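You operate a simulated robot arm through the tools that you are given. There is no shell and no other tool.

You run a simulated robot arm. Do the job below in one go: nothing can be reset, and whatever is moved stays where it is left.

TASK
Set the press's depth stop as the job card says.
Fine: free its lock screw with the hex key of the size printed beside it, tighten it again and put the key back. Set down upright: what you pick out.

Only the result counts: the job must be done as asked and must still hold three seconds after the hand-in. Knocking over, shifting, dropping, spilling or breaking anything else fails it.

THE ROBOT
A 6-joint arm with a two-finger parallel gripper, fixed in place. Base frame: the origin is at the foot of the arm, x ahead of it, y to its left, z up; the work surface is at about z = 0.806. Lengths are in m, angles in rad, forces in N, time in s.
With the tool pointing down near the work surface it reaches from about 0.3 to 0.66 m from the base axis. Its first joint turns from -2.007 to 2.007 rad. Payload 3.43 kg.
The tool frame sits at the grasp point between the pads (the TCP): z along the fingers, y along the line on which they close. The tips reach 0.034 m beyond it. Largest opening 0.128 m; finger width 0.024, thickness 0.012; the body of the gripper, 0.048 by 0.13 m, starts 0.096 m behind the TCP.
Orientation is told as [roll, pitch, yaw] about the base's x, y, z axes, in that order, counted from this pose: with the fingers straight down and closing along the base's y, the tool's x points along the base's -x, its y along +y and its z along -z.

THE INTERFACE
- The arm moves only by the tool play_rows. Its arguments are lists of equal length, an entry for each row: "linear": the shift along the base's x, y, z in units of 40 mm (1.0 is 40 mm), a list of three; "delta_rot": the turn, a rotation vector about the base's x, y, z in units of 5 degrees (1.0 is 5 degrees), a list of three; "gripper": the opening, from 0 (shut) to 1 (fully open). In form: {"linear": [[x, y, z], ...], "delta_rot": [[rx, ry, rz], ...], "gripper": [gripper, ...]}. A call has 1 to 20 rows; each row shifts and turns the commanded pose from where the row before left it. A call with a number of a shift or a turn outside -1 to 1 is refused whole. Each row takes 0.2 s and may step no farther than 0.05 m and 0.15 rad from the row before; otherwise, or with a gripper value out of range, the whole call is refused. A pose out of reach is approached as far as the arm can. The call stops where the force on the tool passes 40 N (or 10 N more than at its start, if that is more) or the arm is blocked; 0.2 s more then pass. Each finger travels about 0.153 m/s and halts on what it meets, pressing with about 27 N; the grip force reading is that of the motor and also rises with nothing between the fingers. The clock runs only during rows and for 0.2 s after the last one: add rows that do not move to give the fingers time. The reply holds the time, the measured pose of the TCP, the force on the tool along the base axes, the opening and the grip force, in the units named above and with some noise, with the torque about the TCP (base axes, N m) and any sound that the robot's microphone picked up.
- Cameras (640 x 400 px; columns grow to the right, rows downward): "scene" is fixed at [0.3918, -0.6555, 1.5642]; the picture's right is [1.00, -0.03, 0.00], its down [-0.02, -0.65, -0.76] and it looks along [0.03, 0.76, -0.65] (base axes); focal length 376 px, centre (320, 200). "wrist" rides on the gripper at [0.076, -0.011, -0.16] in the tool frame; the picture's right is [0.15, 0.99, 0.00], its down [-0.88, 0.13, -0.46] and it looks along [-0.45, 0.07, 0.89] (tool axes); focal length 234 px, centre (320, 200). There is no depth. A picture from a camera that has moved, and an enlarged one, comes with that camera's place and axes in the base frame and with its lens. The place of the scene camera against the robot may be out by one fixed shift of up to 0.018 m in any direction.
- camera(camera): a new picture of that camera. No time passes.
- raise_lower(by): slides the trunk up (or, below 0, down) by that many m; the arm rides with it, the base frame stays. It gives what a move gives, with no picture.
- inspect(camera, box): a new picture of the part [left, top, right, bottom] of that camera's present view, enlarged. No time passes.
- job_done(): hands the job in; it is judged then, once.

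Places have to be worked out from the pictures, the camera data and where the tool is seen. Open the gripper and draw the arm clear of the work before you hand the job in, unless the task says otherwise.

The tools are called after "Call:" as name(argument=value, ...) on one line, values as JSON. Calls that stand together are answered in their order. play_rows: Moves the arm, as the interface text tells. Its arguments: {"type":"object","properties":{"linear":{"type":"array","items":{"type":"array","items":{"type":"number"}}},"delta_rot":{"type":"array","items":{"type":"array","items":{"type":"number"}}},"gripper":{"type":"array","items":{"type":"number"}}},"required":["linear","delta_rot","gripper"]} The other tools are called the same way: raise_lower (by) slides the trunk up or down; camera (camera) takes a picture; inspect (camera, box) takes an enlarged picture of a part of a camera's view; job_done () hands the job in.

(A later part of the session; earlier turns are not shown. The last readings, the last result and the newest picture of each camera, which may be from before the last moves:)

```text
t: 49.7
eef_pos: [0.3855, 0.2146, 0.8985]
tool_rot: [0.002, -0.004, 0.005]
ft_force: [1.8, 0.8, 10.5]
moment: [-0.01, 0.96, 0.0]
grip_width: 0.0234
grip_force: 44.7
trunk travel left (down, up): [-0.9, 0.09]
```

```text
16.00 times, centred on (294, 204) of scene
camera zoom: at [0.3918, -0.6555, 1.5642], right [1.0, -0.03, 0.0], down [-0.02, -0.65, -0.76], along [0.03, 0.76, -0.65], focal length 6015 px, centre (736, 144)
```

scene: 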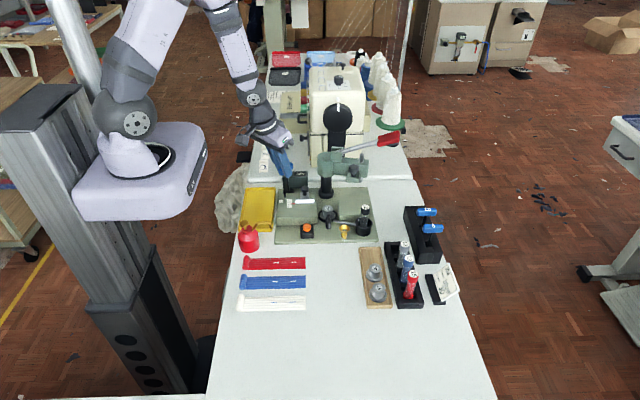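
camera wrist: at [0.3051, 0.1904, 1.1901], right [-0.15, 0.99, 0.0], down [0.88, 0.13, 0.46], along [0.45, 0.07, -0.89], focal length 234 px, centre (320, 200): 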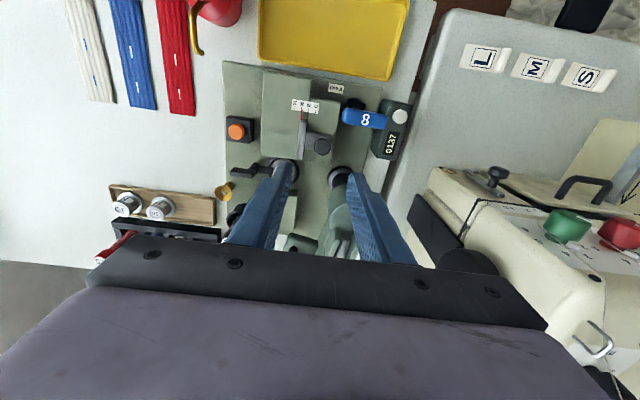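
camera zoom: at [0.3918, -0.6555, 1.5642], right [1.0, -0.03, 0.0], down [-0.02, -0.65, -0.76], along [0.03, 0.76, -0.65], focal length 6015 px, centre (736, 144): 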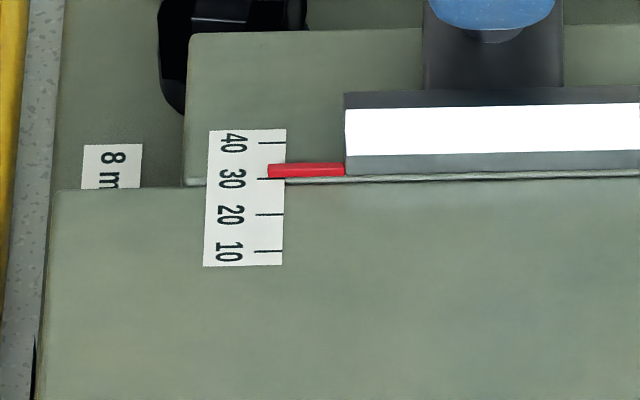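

The pointer reads 30 in both views. There is an unexpected 10 N upward force, so I check for contact before releasing.

Call:
camera(camera="wrist")

Call:
inspect(camera="scene", box=[265, 120, 345, 210])

```text
taken
camera wrist: at [0.3098, 0.2036, 1.0581], right [-0.15, 0.99, 0.0], down [0.88, 0.13, 0.46], along [0.45, 0.07, -0.89], focal length 234 px, centre (320, 200)
```

wrist: 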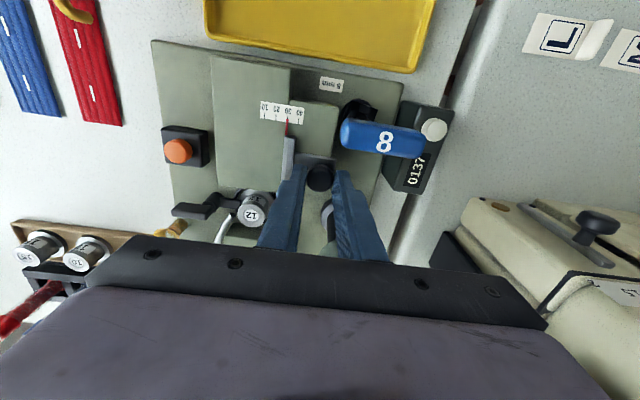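

```text
4.44 times, centred on (305, 165) of scene
camera zoom: at [0.3918, -0.6555, 1.5642], right [1.0, -0.03, 0.0], down [-0.02, -0.65, -0.76], along [0.03, 0.76, -0.65], focal length 1671 px, centre (387, 356)
```

zoom: 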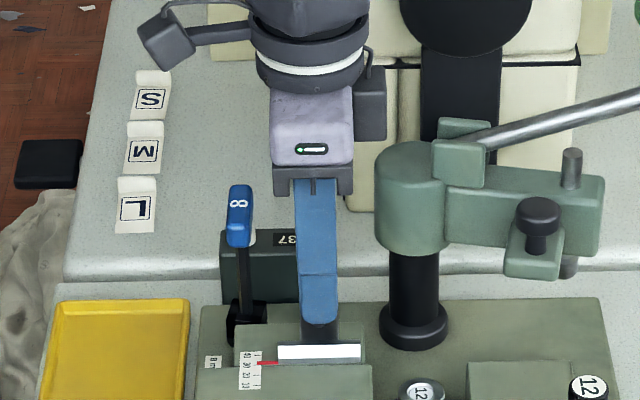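

There are no stray contacts, only strain in the slider guide. I open gently, rise, and re-read the scale.

Call:
play_rows(linear=[[0, 0, 0], [0, 0, 0], [0, 0, 0], [0, 0, 0]], delta_rot=[[0, 0, 0], [0, 0, 0], [0, 0, 0], [0, 0, 0]], gripper=[0.2, 0.22, 0.26, 0.3])

Call:
play_rows(linear=[[0, 0, 0.4], [0, 0, 0.6], [0, 0, 0.7], [0, 0, 0.8], [0, 0, 0.8], [0, 0, 0]], delta_rot=[[0, 0, 0], [0, 0, 0], [0, 0, 0], [0, 0, 0], [0, 0, 0], [0, 0, 0]], gripper=[0.3, 0.3, 0.34, 0.38, 0.4, 0.4])

Call:
inspect(camera="wrist", box=[280, 70, 330, 120])

Call:
inspect(camera="scene", box=[284, 195, 304, 212])

Call:
inspect(camera="wrist", box=[240, 60, 440, 220])

```text
t: 50.7
eef_pos: [0.385, 0.2148, 0.8978]
tool_rot: [0.0, 0.001, 0.005]
ft_force: [-0.4, 0.7, -0.1]
moment: [0.01, 0.02, 0.02]
grip_width: 0.0383
grip_force: 0.0
trunk travel left (down, up): [-0.9, 0.09]
```

```text
t: 52.1
eef_pos: [0.3867, 0.2129, 1.0302]
tool_rot: [-0.001, 0.0, 0.006]
ft_force: [0.1, 0.3, 0.1]
moment: [-0.01, -0.02, 0.02]
grip_width: 0.0512
grip_force: 0.1
trunk travel left (down, up): [-0.9, 0.09]
```

```text
8.00 times, centred on (305, 95) of wrist
camera zoom: at [0.3108, 0.2025, 1.1892], right [-0.15, 0.99, 0.0], down [0.88, 0.13, 0.46], along [0.45, 0.07, -0.89], focal length 1873 px, centre (440, 1040)
```

zoom: 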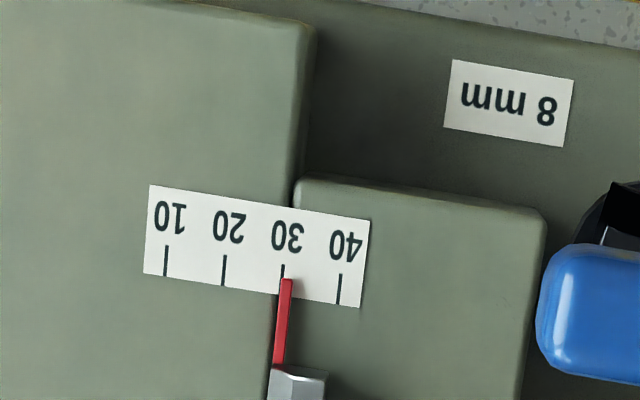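

```text
16.00 times, centred on (294, 204) of scene
camera zoom: at [0.3918, -0.6555, 1.5642], right [1.0, -0.03, 0.0], down [-0.02, -0.65, -0.76], along [0.03, 0.76, -0.65], focal length 6015 px, centre (736, 144)
```

zoom: 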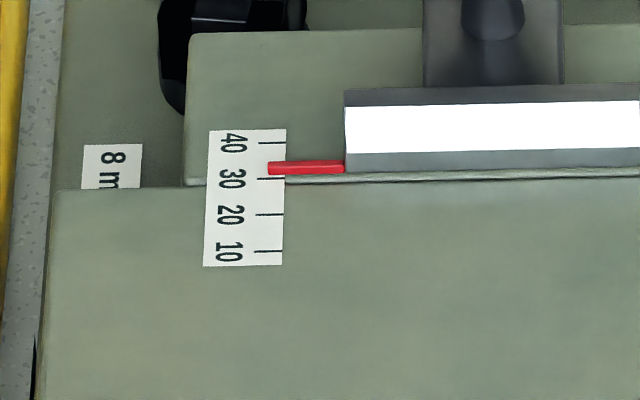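

```text
2.50 times, centred on (340, 140) of wrist
camera zoom: at [0.3108, 0.2025, 1.1892], right [-0.15, 0.99, 0.0], down [0.88, 0.13, 0.46], along [0.45, 0.07, -0.89], focal length 585 px, centre (270, 350)
```

zoom: 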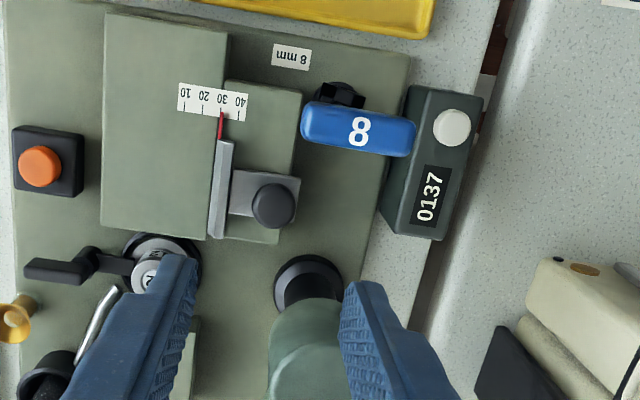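

After release the pointer settled at about 30.9, so it moved on slightly. I'll trim it by going back down with the fingers loosely around the knob and nudging it −y with the +y finger.

Call:
play_rows(linear=[[0, 0, -0.8], [0, 0, -0.8], [0, 0, -0.7], [0, 0, -0.6], [0, 0, -0.4], [0, -0.1, 0], [0, -0.05, 0], [0, 0, 0]], delta_rot=[[0, 0, 0], [0, 0, 0], [0, 0, 0], [0, 0, 0], [0, 0, 0], [0, 0, 0], [0, 0, 0], [0, 0, 0]], gripper=[0.35, 0.32, 0.3, 0.3, 0.3, 0.3, 0.3, 0.3])

Call:
inspect(camera="scene", box=[284, 195, 304, 212])

Call:
inspect(camera="wrist", box=[270, 90, 350, 200])

```text
t: 53.9
eef_pos: [0.3844, 0.2082, 0.8994]
tool_rot: [0.0, 0.001, 0.006]
ft_force: [0.4, 2.0, -1.0]
moment: [0.02, -0.01, 0.0]
grip_width: 0.0394
grip_force: 0.8
trunk travel left (down, up): [-0.9, 0.09]
```

```text
16.00 times, centred on (294, 204) of scene
camera zoom: at [0.3918, -0.6555, 1.5642], right [1.0, -0.03, 0.0], down [-0.02, -0.65, -0.76], along [0.03, 0.76, -0.65], focal length 6015 px, centre (736, 144)
```

zoom: 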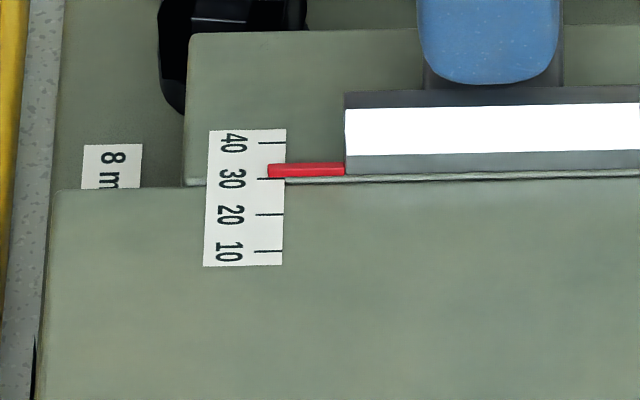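

```text
3.64 times, centred on (310, 145) of wrist
camera zoom: at [0.3096, 0.1963, 1.0584], right [-0.15, 0.99, 0.0], down [0.88, 0.13, 0.46], along [0.45, 0.07, -0.89], focal length 852 px, centre (356, 400)
```

zoom: 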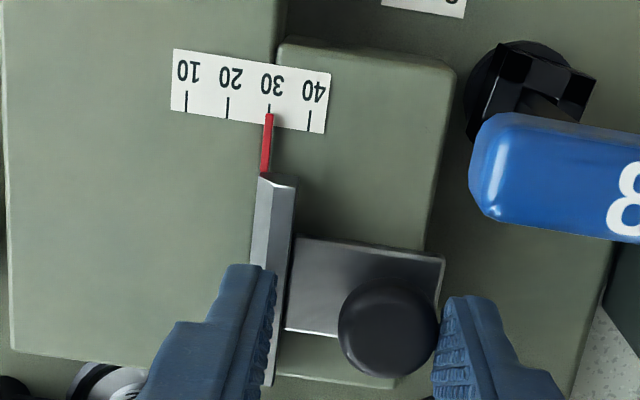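

The finger has touched and the pointer is at about 30.3. I make one tiny further nudge.

Call:
play_rows(linear=[[0, -0.01, 0], [0, 0, 0]], delta_rot=[[0, 0, 0], [0, 0, 0]], gripper=[0.3, 0.3])

Call:
inspect(camera="scene", box=[284, 195, 304, 212])

Call:
inspect(camera="wrist", box=[280, 90, 330, 140])

```text
t: 54.5
eef_pos: [0.3853, 0.2071, 0.9002]
tool_rot: [-0.001, -0.002, 0.005]
ft_force: [0.6, 1.1, 0.8]
moment: [0.03, 0.01, -0.02]
grip_width: 0.0388
grip_force: 1.5
trunk travel left (down, up): [-0.9, 0.09]
```

```text
16.00 times, centred on (294, 204) of scene
camera zoom: at [0.3918, -0.6555, 1.5642], right [1.0, -0.03, 0.0], down [-0.02, -0.65, -0.76], along [0.03, 0.76, -0.65], focal length 6015 px, centre (736, 144)
```

zoom: 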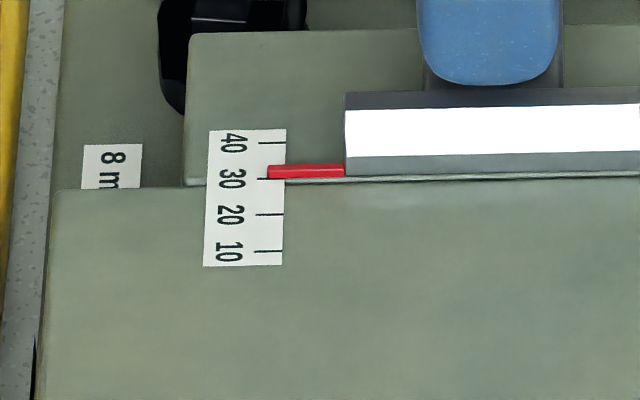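

```text
8.00 times, centred on (305, 115) of wrist
camera zoom: at [0.3095, 0.196, 1.0584], right [-0.15, 0.99, 0.0], down [0.88, 0.13, 0.46], along [0.45, 0.07, -0.89], focal length 1873 px, centre (440, 880)
```

zoom: 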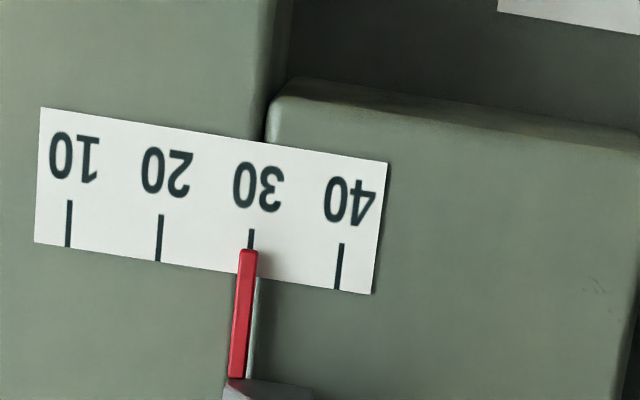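

The pointer is at 30. I back the finger off to centre, then rise clear and verify.

Call:
play_rows(linear=[[0, 0.09, 0], [0, 0.08, 0], [0, 0, 0.4], [0, 0, 0.7], [0, 0, 0.8], [0, 0, 0.8], [0, 0, 0.6], [0, 0, 0]], delta_rot=[[0, 0, 0], [0, 0, 0], [0, 0, 0], [0, 0, 0], [0, 0, 0], [0, 0, 0], [0, 0, 0], [0, 0, 0]], gripper=[0.3, 0.3, 0.3, 0.3, 0.38, 0.4, 0.4, 0.4])

Call:
inspect(camera="scene", box=[284, 195, 304, 212])

Call:
inspect(camera="wrist", box=[280, 70, 330, 120])

Call:
inspect(camera="wrist", box=[240, 60, 440, 220])

Call:
inspect(camera="scene", box=[265, 150, 315, 200])

```text
t: 56.3
eef_pos: [0.3838, 0.2125, 1.0305]
tool_rot: [0.0, 0.001, 0.006]
ft_force: [-0.2, 0.1, 0.4]
moment: [0.01, 0.02, 0.06]
grip_width: 0.0511
grip_force: 0.0
trunk travel left (down, up): [-0.9, 0.09]
```

```text
16.00 times, centred on (294, 204) of scene
camera zoom: at [0.3918, -0.6555, 1.5642], right [1.0, -0.03, 0.0], down [-0.02, -0.65, -0.76], along [0.03, 0.76, -0.65], focal length 6015 px, centre (736, 144)
```

zoom: 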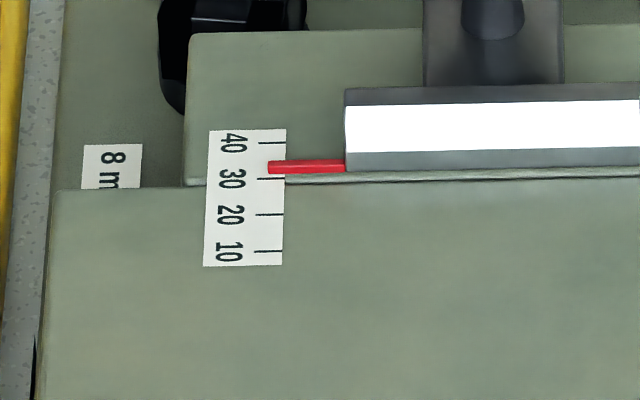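

```text
8.00 times, centred on (305, 95) of wrist
camera zoom: at [0.3083, 0.2016, 1.1895], right [-0.15, 0.99, 0.0], down [0.88, 0.13, 0.46], along [0.45, 0.07, -0.89], focal length 1873 px, centre (440, 1040)
```

zoom: 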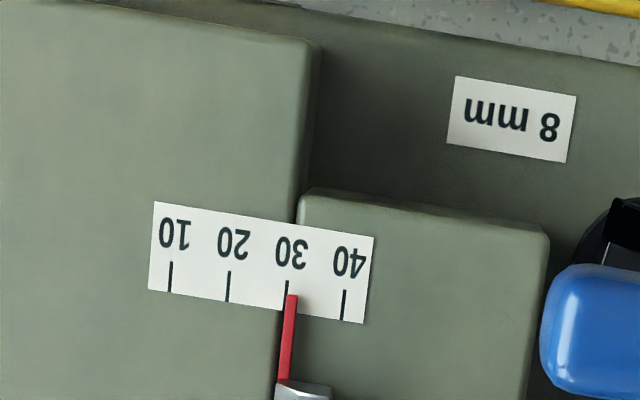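

```text
2.50 times, centred on (340, 140) of wrist
camera zoom: at [0.3083, 0.2016, 1.1895], right [-0.15, 0.99, 0.0], down [0.88, 0.13, 0.46], along [0.45, 0.07, -0.89], focal length 585 px, centre (270, 350)
```

zoom: 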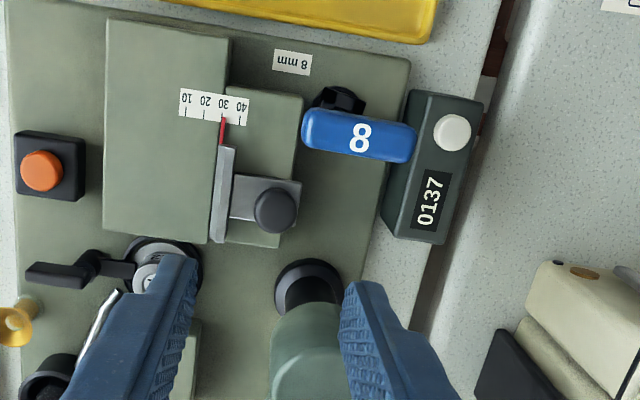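

```text
8.00 times, centred on (290, 175) of scene
camera zoom: at [0.3918, -0.6555, 1.5642], right [1.0, -0.03, 0.0], down [-0.02, -0.65, -0.76], along [0.03, 0.76, -0.65], focal length 3008 px, centre (560, 400)
```

zoom: 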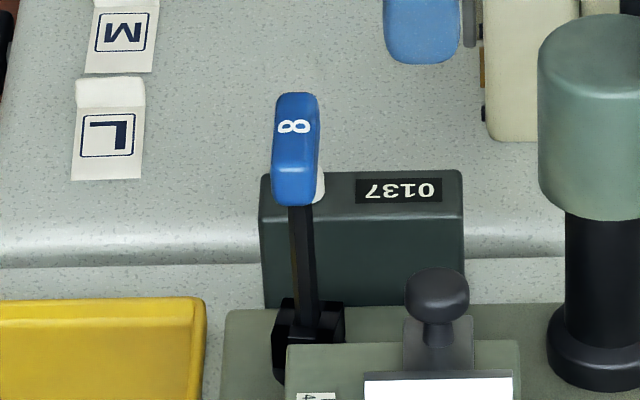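

It settled back to about 31 again after I let go. I wait a second to see whether it's drifting or stable.

Call:
play_rows(linear=[[0, 0, 0], [0, 0, 0], [0, 0, 0], [0, 0, 0], [0, 0, 0], [0, 0, 0], [0, 0, 0], [0, 0, 0]], delta_rot=[[0, 0, 0], [0, 0, 0], [0, 0, 0], [0, 0, 0], [0, 0, 0], [0, 0, 0], [0, 0, 0], [0, 0, 0]], gripper=[0.4, 0.4, 0.4, 0.4, 0.4, 0.4, 0.4, 0.4])

Call:
inspect(camera="scene", box=[284, 195, 304, 212])

Call:
inspect(camera="wrist", box=[290, 85, 310, 110])

```text
t: 58.1
eef_pos: [0.3828, 0.2131, 1.0299]
tool_rot: [0.001, 0.0, 0.005]
ft_force: [0.6, -0.1, 0.2]
moment: [0.02, -0.02, -0.02]
grip_width: 0.0513
grip_force: 0.1
trunk travel left (down, up): [-0.9, 0.09]
```

```text
16.00 times, centred on (294, 204) of scene
camera zoom: at [0.3918, -0.6555, 1.5642], right [1.0, -0.03, 0.0], down [-0.02, -0.65, -0.76], along [0.03, 0.76, -0.65], focal length 6015 px, centre (736, 144)
```

zoom: 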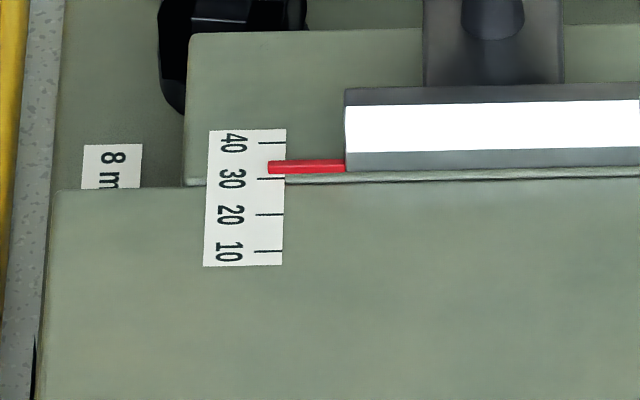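

```text
16.00 times, centred on (300, 98) of wrist
camera zoom: at [0.3081, 0.2014, 1.1893], right [-0.15, 0.99, 0.0], down [0.88, 0.13, 0.46], along [0.45, 0.07, -0.89], focal length 3747 px, centre (640, 1840)
```

zoom: 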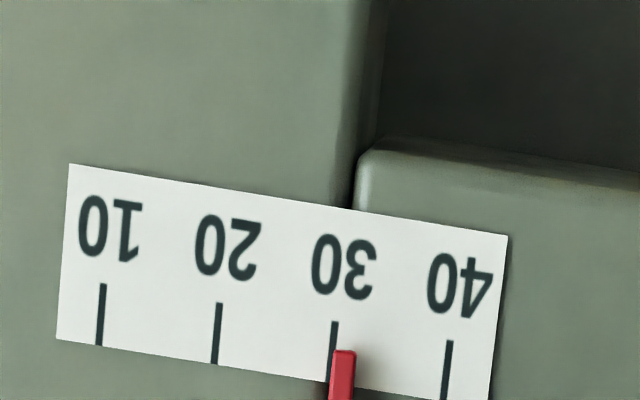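

It's stable at 31, so there is no drift. The low fingertips may have dragged the slider on the way out. I trim again with the tips 5 mm higher, contacting only the knob head.

Call:
play_rows(linear=[[0, 0.03, -0.8], [0, 0, -0.8], [0, 0, -0.7], [0, 0, -0.6], [0, 0, -0.22], [0, -0.1, 0], [0, -0.08, 0], [0, -0.02, 0], [0, 0, 0]], delta_rot=[[0, 0, 0], [0, 0, 0], [0, 0, 0], [0, 0, 0], [0, 0, 0], [0, 0, 0], [0, 0, 0], [0, 0, 0], [0, 0, 0]], gripper=[0.35, 0.32, 0.3, 0.3, 0.3, 0.3, 0.3, 0.3, 0.3])

Call:
inspect(camera="scene", box=[284, 195, 304, 212])

Call:
inspect(camera="wrist", box=[270, 90, 350, 200])

```text
t: 60.1
eef_pos: [0.384, 0.2079, 0.9054]
tool_rot: [0.0, -0.001, 0.005]
ft_force: [-0.3, 0.2, -0.8]
moment: [0.0, 0.01, 0.02]
grip_width: 0.0384
grip_force: 0.1
trunk travel left (down, up): [-0.9, 0.09]
```

```text
16.00 times, centred on (294, 204) of scene
camera zoom: at [0.3918, -0.6555, 1.5642], right [1.0, -0.03, 0.0], down [-0.02, -0.65, -0.76], along [0.03, 0.76, -0.65], focal length 6015 px, centre (736, 144)
```

zoom: 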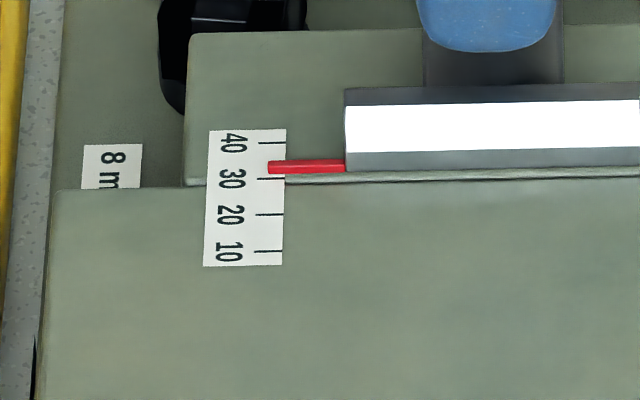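

```text
3.64 times, centred on (310, 145) of wrist
camera zoom: at [0.3093, 0.1968, 1.0651], right [-0.15, 0.99, 0.0], down [0.88, 0.13, 0.46], along [0.45, 0.07, -0.89], focal length 852 px, centre (356, 400)
```

zoom: 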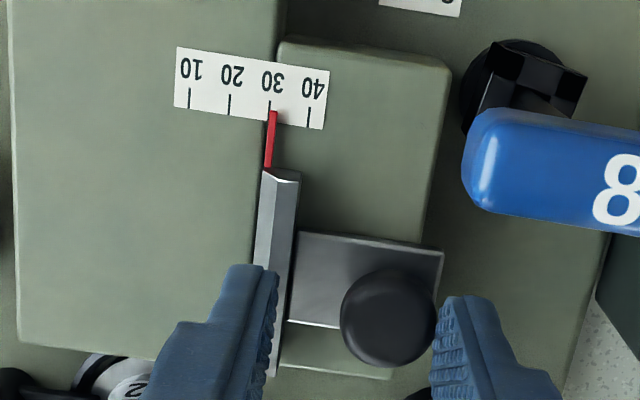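

The finger isn't quite touching yet. I nudge on in half-millimetre steps.

Call:
play_rows(linear=[[0, -0.015, 0], [0, -0.015, 0], [0, -0.01, 0], [0, 0, 0]], delta_rot=[[0, 0, 0], [0, 0, 0], [0, 0, 0], [0, 0, 0]], gripper=[0.3, 0.3, 0.3, 0.3])

Call:
inspect(camera="scene", box=[284, 195, 304, 212])

Call:
inspect(camera="wrist", box=[280, 90, 330, 140])

```text
t: 61.1
eef_pos: [0.3852, 0.2077, 0.9061]
tool_rot: [0.001, -0.002, 0.005]
ft_force: [-0.2, 0.9, 1.0]
moment: [0.02, 0.01, -0.02]
grip_width: 0.0385
grip_force: 0.5
trunk travel left (down, up): [-0.9, 0.09]
```

```text
16.00 times, centred on (294, 204) of scene
camera zoom: at [0.3918, -0.6555, 1.5642], right [1.0, -0.03, 0.0], down [-0.02, -0.65, -0.76], along [0.03, 0.76, -0.65], focal length 6015 px, centre (736, 144)
```

zoom: 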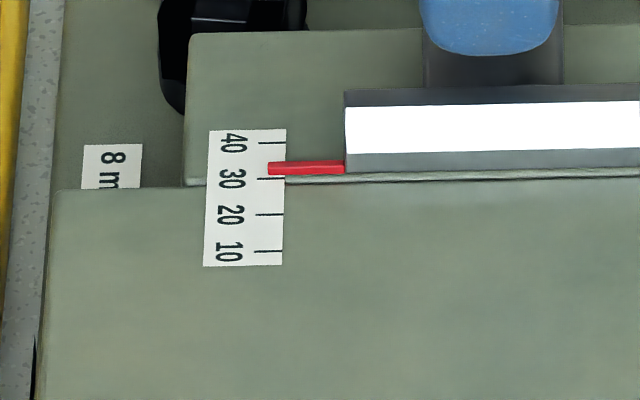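

```text
8.00 times, centred on (305, 115) of wrist
camera zoom: at [0.3097, 0.196, 1.065], right [-0.15, 0.99, 0.0], down [0.88, 0.13, 0.46], along [0.45, 0.07, -0.89], focal length 1873 px, centre (440, 880)
```

zoom: 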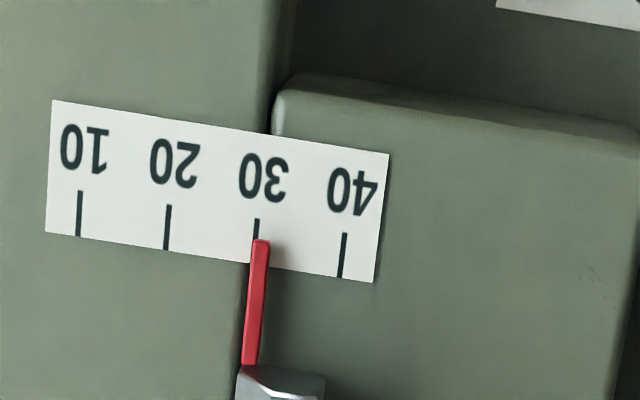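

Contact is made and the pointer is at about 30.8. I nudge a further 0.9 mm.

Call:
play_rows(linear=[[0, -0.012, 0], [0, -0.012, 0], [0, 0, 0]], delta_rot=[[0, 0, 0], [0, 0, 0], [0, 0, 0]], gripper=[0.3, 0.3, 0.3])

Call:
inspect(camera="scene", box=[284, 195, 304, 212])

Call:
inspect(camera="wrist", box=[280, 90, 330, 140])

```text
t: 61.9
eef_pos: [0.3855, 0.2047, 0.9074]
tool_rot: [0.0, -0.001, 0.005]
ft_force: [1.2, 0.3, -0.5]
moment: [-0.01, 0.02, -0.01]
grip_width: 0.0389
grip_force: 0.1
trunk travel left (down, up): [-0.9, 0.09]
```

```text
16.00 times, centred on (294, 204) of scene
camera zoom: at [0.3918, -0.6555, 1.5642], right [1.0, -0.03, 0.0], down [-0.02, -0.65, -0.76], along [0.03, 0.76, -0.65], focal length 6015 px, centre (736, 144)
```

zoom: 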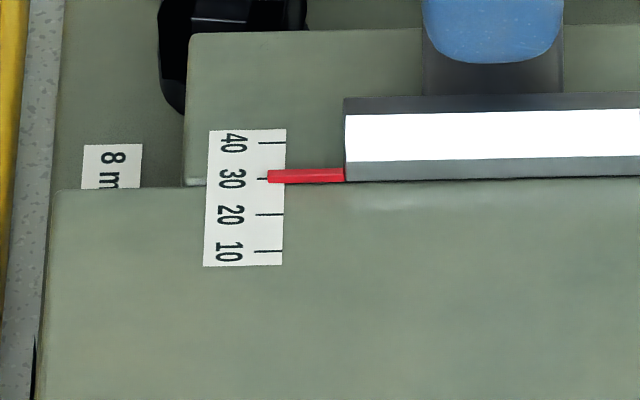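

```text
8.00 times, centred on (305, 115) of wrist
camera zoom: at [0.3104, 0.1938, 1.0651], right [-0.15, 0.99, 0.0], down [0.88, 0.13, 0.46], along [0.45, 0.07, -0.89], focal length 1873 px, centre (440, 880)
```

zoom: 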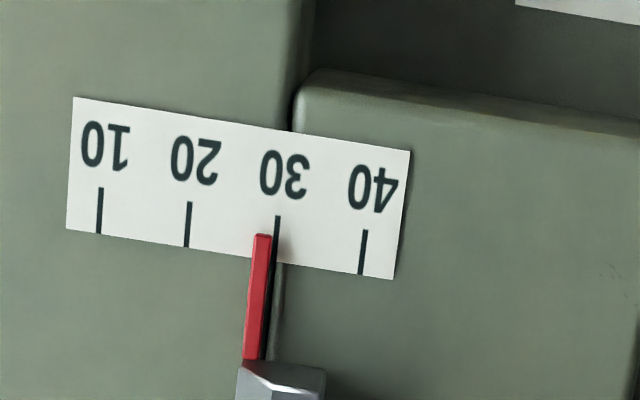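

It stick-slipped to about 28.6. I retreat a little to see whether it springs back this time.

Call:
play_rows(linear=[[0, 0.06, 0], [0, 0.04, 0], [0, 0, 0], [0, 0, 0]], delta_rot=[[0, 0, 0], [0, 0, 0], [0, 0, 0], [0, 0, 0]], gripper=[0.3, 0.3, 0.3, 0.3])

Call:
inspect(camera="scene", box=[284, 195, 304, 212])

Call:
inspect(camera="wrist", box=[280, 90, 330, 140])

Call:
inspect(camera="wrist", box=[270, 90, 350, 200])

```text
t: 62.9
eef_pos: [0.3856, 0.209, 0.9063]
tool_rot: [0.001, 0.001, 0.005]
ft_force: [-0.3, 0.0, 0.4]
moment: [0.01, -0.01, 0.0]
grip_width: 0.0384
grip_force: 0.1
trunk travel left (down, up): [-0.9, 0.09]
```

```text
16.00 times, centred on (294, 204) of scene
camera zoom: at [0.3918, -0.6555, 1.5642], right [1.0, -0.03, 0.0], down [-0.02, -0.65, -0.76], along [0.03, 0.76, -0.65], focal length 6015 px, centre (736, 144)
```

zoom: 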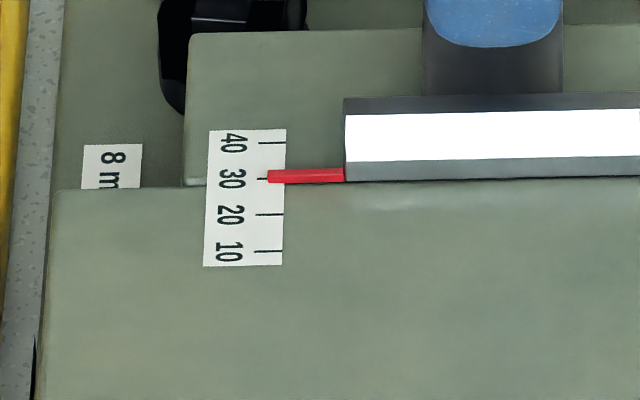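

```text
8.00 times, centred on (305, 115) of wrist
camera zoom: at [0.3106, 0.1977, 1.0654], right [-0.15, 0.99, 0.0], down [0.88, 0.13, 0.46], along [0.45, 0.07, -0.89], focal length 1873 px, centre (440, 880)
```

zoom: 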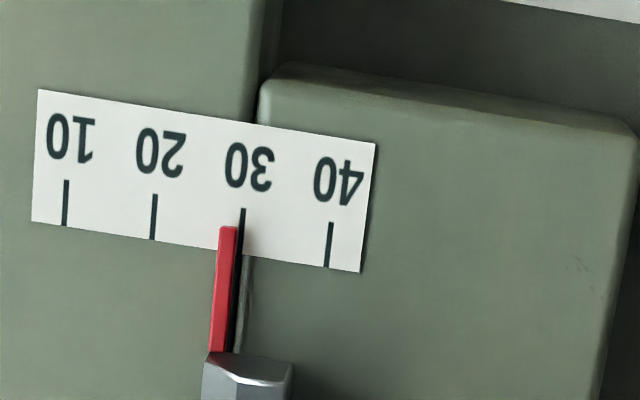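

```text
3.64 times, centred on (310, 145) of wrist
camera zoom: at [0.3106, 0.1977, 1.0654], right [-0.15, 0.99, 0.0], down [0.88, 0.13, 0.46], along [0.45, 0.07, -0.89], focal length 852 px, centre (356, 400)
```

zoom: 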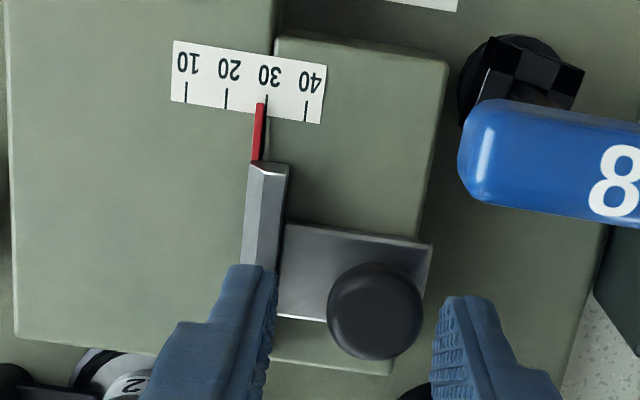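

There is no spring-back now; it stays at 28.6, so the earlier shifts were tip drag. I centre on the knob at this higher level, grip it, and will then make a controlled +1.4 mm move.

Call:
play_rows(linear=[[0, 0.05, 0], [0, 0.05, 0], [0, 0, 0], [0, 0, 0], [0, 0, 0], [0, 0, 0], [0, 0, 0]], delta_rot=[[0, 0, 0], [0, 0, 0], [0, 0, 0], [0, 0, 0], [0, 0, 0], [0, 0, 0], [0, 0, 0]], gripper=[0.3, 0.3, 0.27, 0.24, 0.21, 0.18, 0.17])

Call:
inspect(camera="scene", box=[284, 195, 304, 212])

Call:
inspect(camera="wrist", box=[280, 90, 330, 140])

```text
t: 64.5
eef_pos: [0.3855, 0.2129, 0.9062]
tool_rot: [0.0, -0.001, 0.004]
ft_force: [-0.3, 0.8, 1.0]
moment: [0.02, 0.04, 0.0]
grip_width: 0.0219
grip_force: 0.8
trunk travel left (down, up): [-0.9, 0.09]
```

```text
16.00 times, centred on (294, 204) of scene
camera zoom: at [0.3918, -0.6555, 1.5642], right [1.0, -0.03, 0.0], down [-0.02, -0.65, -0.76], along [0.03, 0.76, -0.65], focal length 6015 px, centre (736, 144)
```

zoom: 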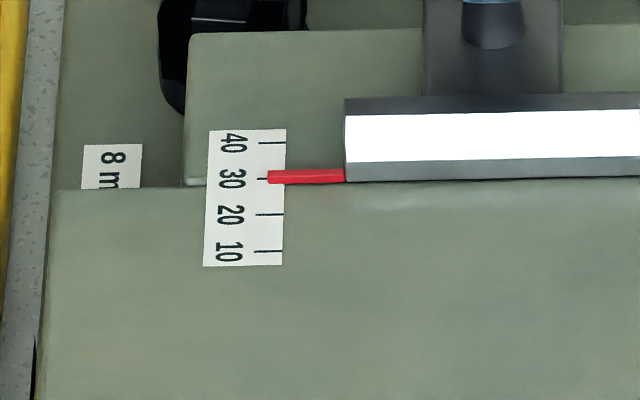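

```text
8.00 times, centred on (305, 115) of wrist
camera zoom: at [0.3104, 0.2017, 1.0657], right [-0.15, 0.99, 0.0], down [0.88, 0.13, 0.46], along [0.45, 0.07, -0.89], focal length 1873 px, centre (440, 880)
```

zoom: 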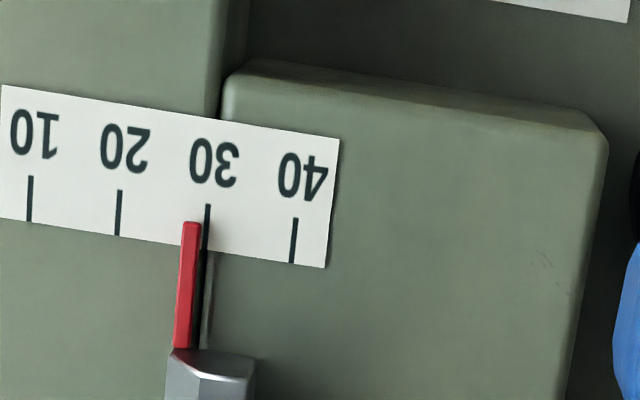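

The light grip is centred and the pointer is undisturbed at 28.6. I firm the grip slightly and move +1.4 mm.

Call:
play_rows(linear=[[0, 0, 0], [0, 0.018, 0], [0, 0.017, 0], [0, 0, 0], [0, 0, 0]], delta_rot=[[0, 0, 0], [0, 0, 0], [0, 0, 0], [0, 0, 0], [0, 0, 0]], gripper=[0.15, 0.15, 0.15, 0.15, 0.15])

Call:
inspect(camera="scene", box=[284, 195, 304, 212])

Call:
inspect(camera="wrist", box=[280, 90, 330, 140])

```text
t: 65.7
eef_pos: [0.3852, 0.2151, 0.9063]
tool_rot: [0.0, -0.001, 0.004]
ft_force: [1.1, -0.9, 2.4]
moment: [0.02, 0.32, 0.0]
grip_width: 0.0206
grip_force: 44.9
trunk travel left (down, up): [-0.9, 0.09]
```

```text
16.00 times, centred on (294, 204) of scene
camera zoom: at [0.3918, -0.6555, 1.5642], right [1.0, -0.03, 0.0], down [-0.02, -0.65, -0.76], along [0.03, 0.76, -0.65], focal length 6015 px, centre (736, 144)
```

zoom: 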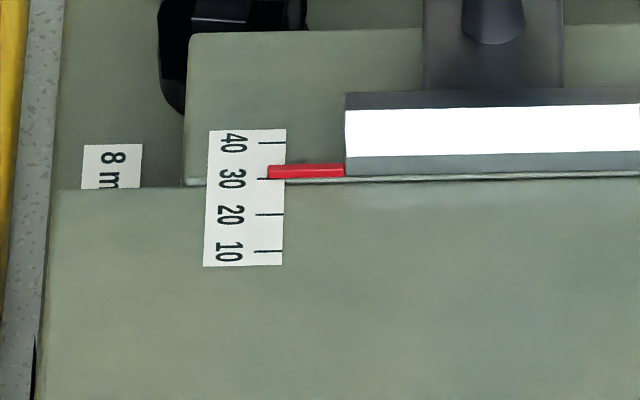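

```text
8.00 times, centred on (305, 115) of wrist
camera zoom: at [0.3103, 0.2035, 1.0657], right [-0.15, 0.99, 0.0], down [0.88, 0.13, 0.46], along [0.45, 0.07, -0.89], focal length 1873 px, centre (440, 880)
```

zoom: 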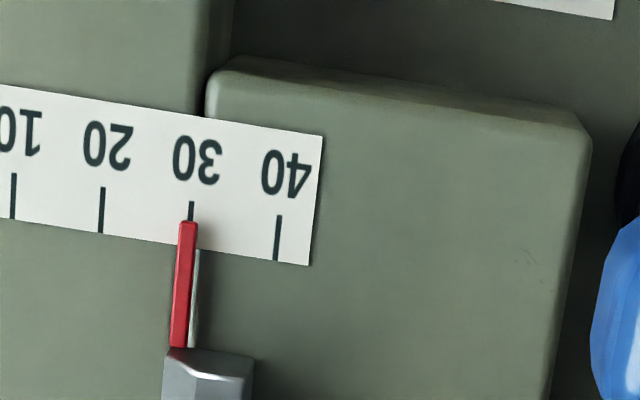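

The pointer reads 30.0 in both views. I release slowly and check again before rising.

Call:
play_rows(linear=[[0, 0, 0], [0, 0, 0], [0, 0, 0], [0, 0, 0], [0, 0, 0]], delta_rot=[[0, 0, 0], [0, 0, 0], [0, 0, 0], [0, 0, 0], [0, 0, 0]], gripper=[0.17, 0.19, 0.22, 0.26, 0.3])

Call:
inspect(camera="scene", box=[284, 195, 304, 212])

Call:
inspect(camera="wrist", box=[280, 90, 330, 140])

```text
t: 66.9
eef_pos: [0.3854, 0.2148, 0.9077]
tool_rot: [0.0, 0.0, 0.003]
ft_force: [-0.1, 0.1, -0.2]
moment: [0.01, -0.01, 0.01]
grip_width: 0.0388
grip_force: 0.1
trunk travel left (down, up): [-0.9, 0.09]
```

```text
16.00 times, centred on (294, 204) of scene
camera zoom: at [0.3918, -0.6555, 1.5642], right [1.0, -0.03, 0.0], down [-0.02, -0.65, -0.76], along [0.03, 0.76, -0.65], focal length 6015 px, centre (736, 144)
```

zoom: 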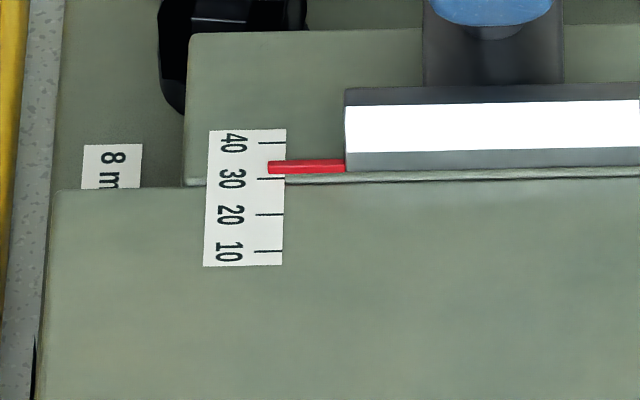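

```text
8.00 times, centred on (305, 115) of wrist
camera zoom: at [0.3102, 0.2035, 1.0656], right [-0.15, 0.99, 0.0], down [0.88, 0.13, 0.46], along [0.45, 0.07, -0.89], focal length 1873 px, centre (440, 880)
```

zoom: 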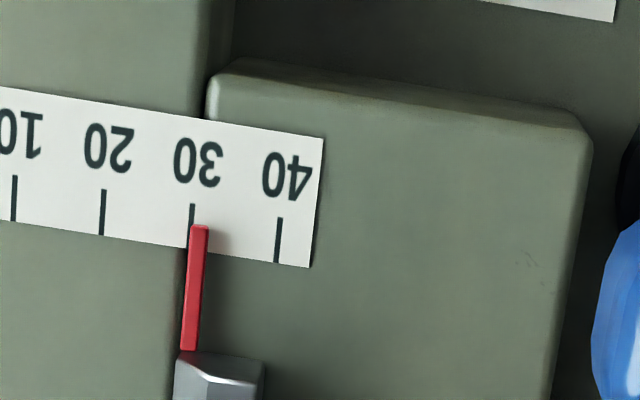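

It returned to exactly 31.1 for the third time, yet stayed put at 28.6. The initial reading was 21.1. So the slider clicks into notches every 2.5 mm, and by eye the pointer reads about 1 mm high: 21.1 is notch 20, 28.6 is 27.5 and 31.1 is 30. It now sits in the 30 notch, so I rise clear.

Call:
play_rows(linear=[[0, 0, 0.3], [0, 0, 0.6], [0, 0, 0.7], [0, 0, 0.8], [0, 0, 0.7], [0, 0, 0]], delta_rot=[[0, 0, 0], [0, 0, 0], [0, 0, 0], [0, 0, 0], [0, 0, 0], [0, 0, 0]], gripper=[0.3, 0.3, 0.3, 0.3, 0.38, 0.38])

Call:
inspect(camera="wrist", box=[285, 75, 325, 115])

Call:
inspect(camera="scene", box=[284, 195, 304, 212])

Call:
inspect(camera="wrist", box=[240, 60, 440, 220])

```text
t: 68.3
eef_pos: [0.3855, 0.2132, 1.0315]
tool_rot: [0.001, 0.001, 0.006]
ft_force: [-0.2, 0.5, 0.7]
moment: [0.01, -0.01, -0.02]
grip_width: 0.0485
grip_force: 0.0
trunk travel left (down, up): [-0.9, 0.09]
```

```text
10.00 times, centred on (305, 95) of wrist
camera zoom: at [0.3111, 0.2021, 1.19], right [-0.15, 0.99, 0.0], down [0.88, 0.13, 0.46], along [0.45, 0.07, -0.89], focal length 2342 px, centre (470, 1250)
```

zoom: 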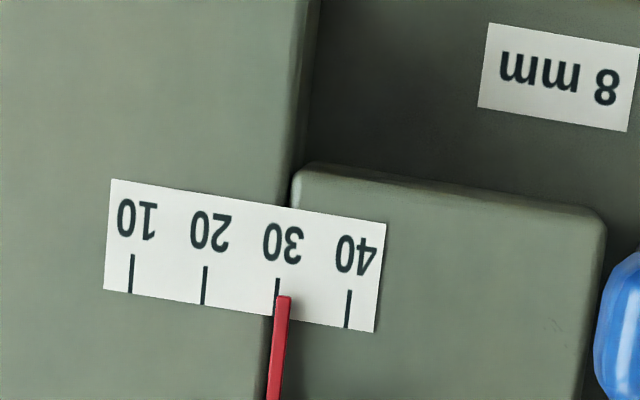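

```text
16.00 times, centred on (294, 204) of scene
camera zoom: at [0.3918, -0.6555, 1.5642], right [1.0, -0.03, 0.0], down [-0.02, -0.65, -0.76], along [0.03, 0.76, -0.65], focal length 6015 px, centre (736, 144)
```

zoom: 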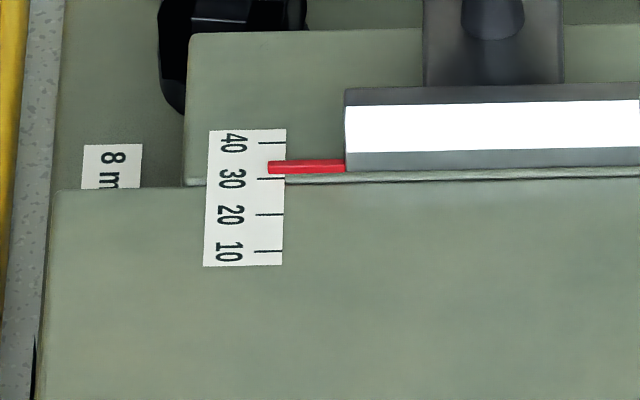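

```text
2.50 times, centred on (340, 140) of wrist
camera zoom: at [0.3111, 0.2021, 1.19], right [-0.15, 0.99, 0.0], down [0.88, 0.13, 0.46], along [0.45, 0.07, -0.89], focal length 585 px, centre (270, 350)
```

zoom: 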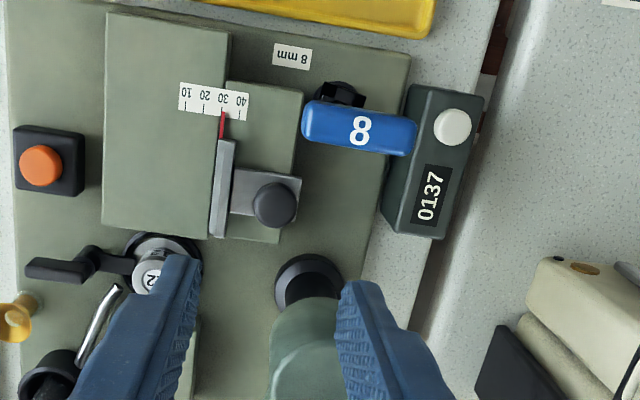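

The stop sits in its notch. Now I return over the key, rotating to yaw 90° above it to re-grip for tightening.

Call:
play_rows(linear=[[-0.07, 0.044, 0], [-0.07, 0.044, 0], [-0.07, 0.044, 0], [-0.07, 0.044, 0], [-0.07, 0.044, 0], [-0.07, 0.044, 0], [-0.07, 0.044, 0], [-0.07, 0.044, 0], [-0.07, 0.044, 0], [-0.07, 0.044, 0], [-0.07, 0.044, 0], [-0.07, 0.044, 0], [-0.07, 0.044, 0], [-0.07, 0.044, 0], [-0.07, 0.044, 0], [-0.07, 0.044, 0], [-0.07, 0.044, 0], [-0.07, 0.044, 0], [0, 0, 0], [0, 0, 0]], delta_rot=[[0, 0, 1], [0, 0, 1], [0, 0, 1], [0, 0, 1], [0, 0, 1], [0, 0, 1], [0, 0, 1], [0, 0, 1], [0, 0, 1], [0, 0, 1], [0, 0, 1], [0, 0, 1], [0, 0, 1], [0, 0, 1], [0, 0, 1], [0, 0, 1], [0, 0, 1], [0, 0, 1], [0, 0, 0], [0, 0, 0]], gripper=[0.38, 0.38, 0.38, 0.38, 0.38, 0.38, 0.38, 0.38, 0.38, 0.38, 0.38, 0.38, 0.38, 0.38, 0.38, 0.38, 0.38, 0.38, 0.38, 0.38])

Call:
inspect(camera="wrist", box=[240, 60, 400, 220])

Call:
inspect(camera="wrist", box=[310, 60, 350, 110])

```text
t: 72.5
eef_pos: [0.335, 0.2468, 1.0305]
tool_rot: [0.0, 0.0, 1.576]
ft_force: [0.3, 0.6, 0.9]
moment: [0.02, 0.01, 0.03]
grip_width: 0.0485
grip_force: 0.1
trunk travel left (down, up): [-0.9, 0.09]
```

```text
2.50 times, centred on (320, 140) of wrist
camera zoom: at [0.3464, 0.1714, 1.19], right [-0.99, -0.15, 0.0], down [-0.13, 0.88, 0.46], along [-0.07, 0.45, -0.89], focal length 585 px, centre (320, 350)
```

zoom: 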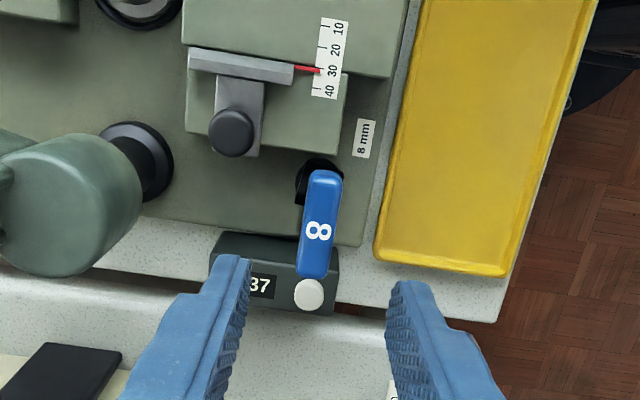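

```text
8.00 times, centred on (330, 85) of wrist
camera zoom: at [0.3464, 0.1714, 1.19], right [-0.99, -0.15, 0.0], down [-0.13, 0.88, 0.46], along [-0.07, 0.45, -0.89], focal length 1873 px, centre (240, 1120)
```

zoom: 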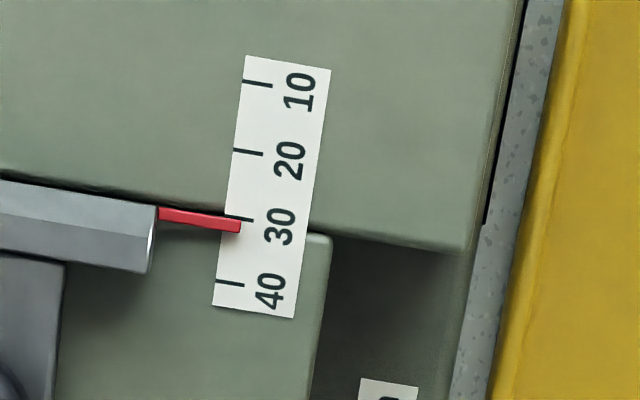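

The pointer is steady in its notch and the fingers line up with the handle. I descend and grip.

Call:
play_rows(linear=[[0, -0.02, -0.8], [0, 0, -0.7], [0, 0, -0.6], [0, 0, -0.4], [0, 0, 0], [0, 0, 0], [0, 0, 0], [0, 0, 0], [0, 0, 0], [0, 0, 0]], delta_rot=[[0, 0, 0], [0, 0, 0], [0, 0, 0], [0, 0, 0], [0, 0, 0], [0, 0, 0], [0, 0, 0], [0, 0, 0], [0, 0, 0], [0, 0, 0]], gripper=[0.38, 0.38, 0.38, 0.38, 0.38, 0.3, 0.2, 0.1, 0.03, 0])

Call:
inspect(camera="scene", box=[265, 150, 315, 200])

Call:
inspect(camera="wrist", box=[240, 80, 400, 240])

```text
t: 74.7
eef_pos: [0.3347, 0.2469, 0.9298]
tool_rot: [0.002, -0.002, 1.573]
ft_force: [2.2, -0.2, 0.0]
moment: [-0.08, -0.23, -0.01]
grip_width: 0.015
grip_force: 26.9
trunk travel left (down, up): [-0.9, 0.09]
```

```text
8.00 times, centred on (290, 175) of scene
camera zoom: at [0.3918, -0.6555, 1.5642], right [1.0, -0.03, 0.0], down [-0.02, -0.65, -0.76], along [0.03, 0.76, -0.65], focal length 3008 px, centre (560, 400)
```

zoom: 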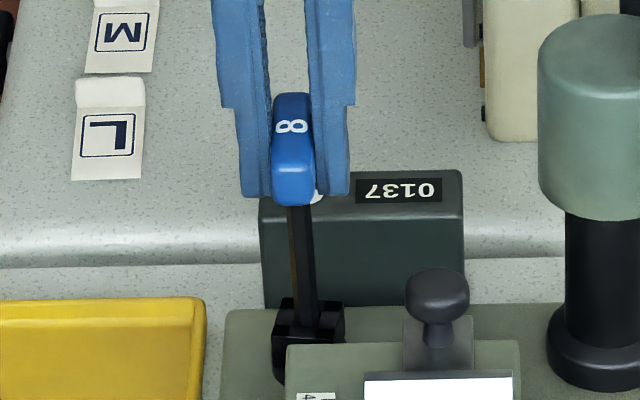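

```text
2.50 times, centred on (320, 160) of wrist
camera zoom: at [0.3465, 0.1714, 1.0892], right [-0.99, -0.15, 0.0], down [-0.13, 0.88, 0.46], along [-0.07, 0.45, -0.89], focal length 585 px, centre (320, 300)
```

zoom: 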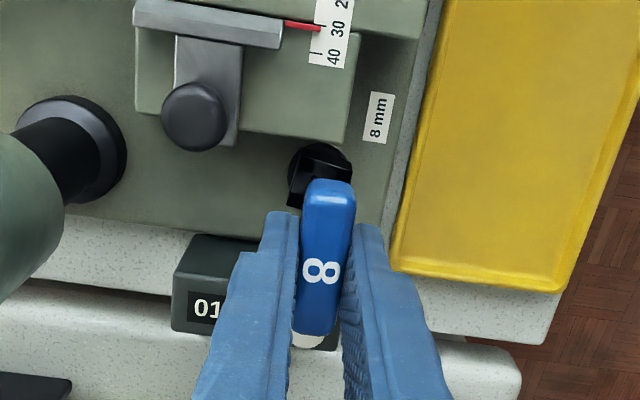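

The key is gripped again. I turn clockwise to tighten, in stages, watching the torque.

Call:
play_rows(linear=[[0, 0, 0], [0, 0, 0], [0, 0, 0], [0, 0, 0], [0, 0, 0], [0, 0, 0], [0, 0, 0], [0, 0, 0], [0, 0, 0], [0, 0, 0]], delta_rot=[[0, 0, -1], [0, 0, -1], [0, 0, -1], [0, 0, -1], [0, 0, -1], [0, 0, -1], [0, 0, -1], [0, 0, -1], [0, 0, -1], [0, 0, 0]], gripper=[0, 0, 0, 0, 0, 0, 0, 0, 0, 0])

Call:
inspect(camera="scene", box=[265, 150, 315, 200])

```text
t: 76.9
eef_pos: [0.3347, 0.2471, 0.9302]
tool_rot: [-0.001, -0.004, 0.789]
ft_force: [5.7, 1.9, 8.1]
moment: [0.27, -0.58, 0.01]
grip_width: 0.0149
grip_force: 26.8
trunk travel left (down, up): [-0.9, 0.09]
```

```text
8.00 times, centred on (290, 175) of scene
camera zoom: at [0.3918, -0.6555, 1.5642], right [1.0, -0.03, 0.0], down [-0.02, -0.65, -0.76], along [0.03, 0.76, -0.65], focal length 3008 px, centre (560, 400)
```

zoom: 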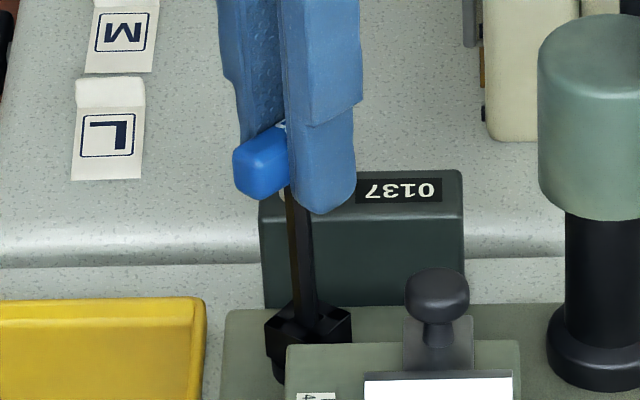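

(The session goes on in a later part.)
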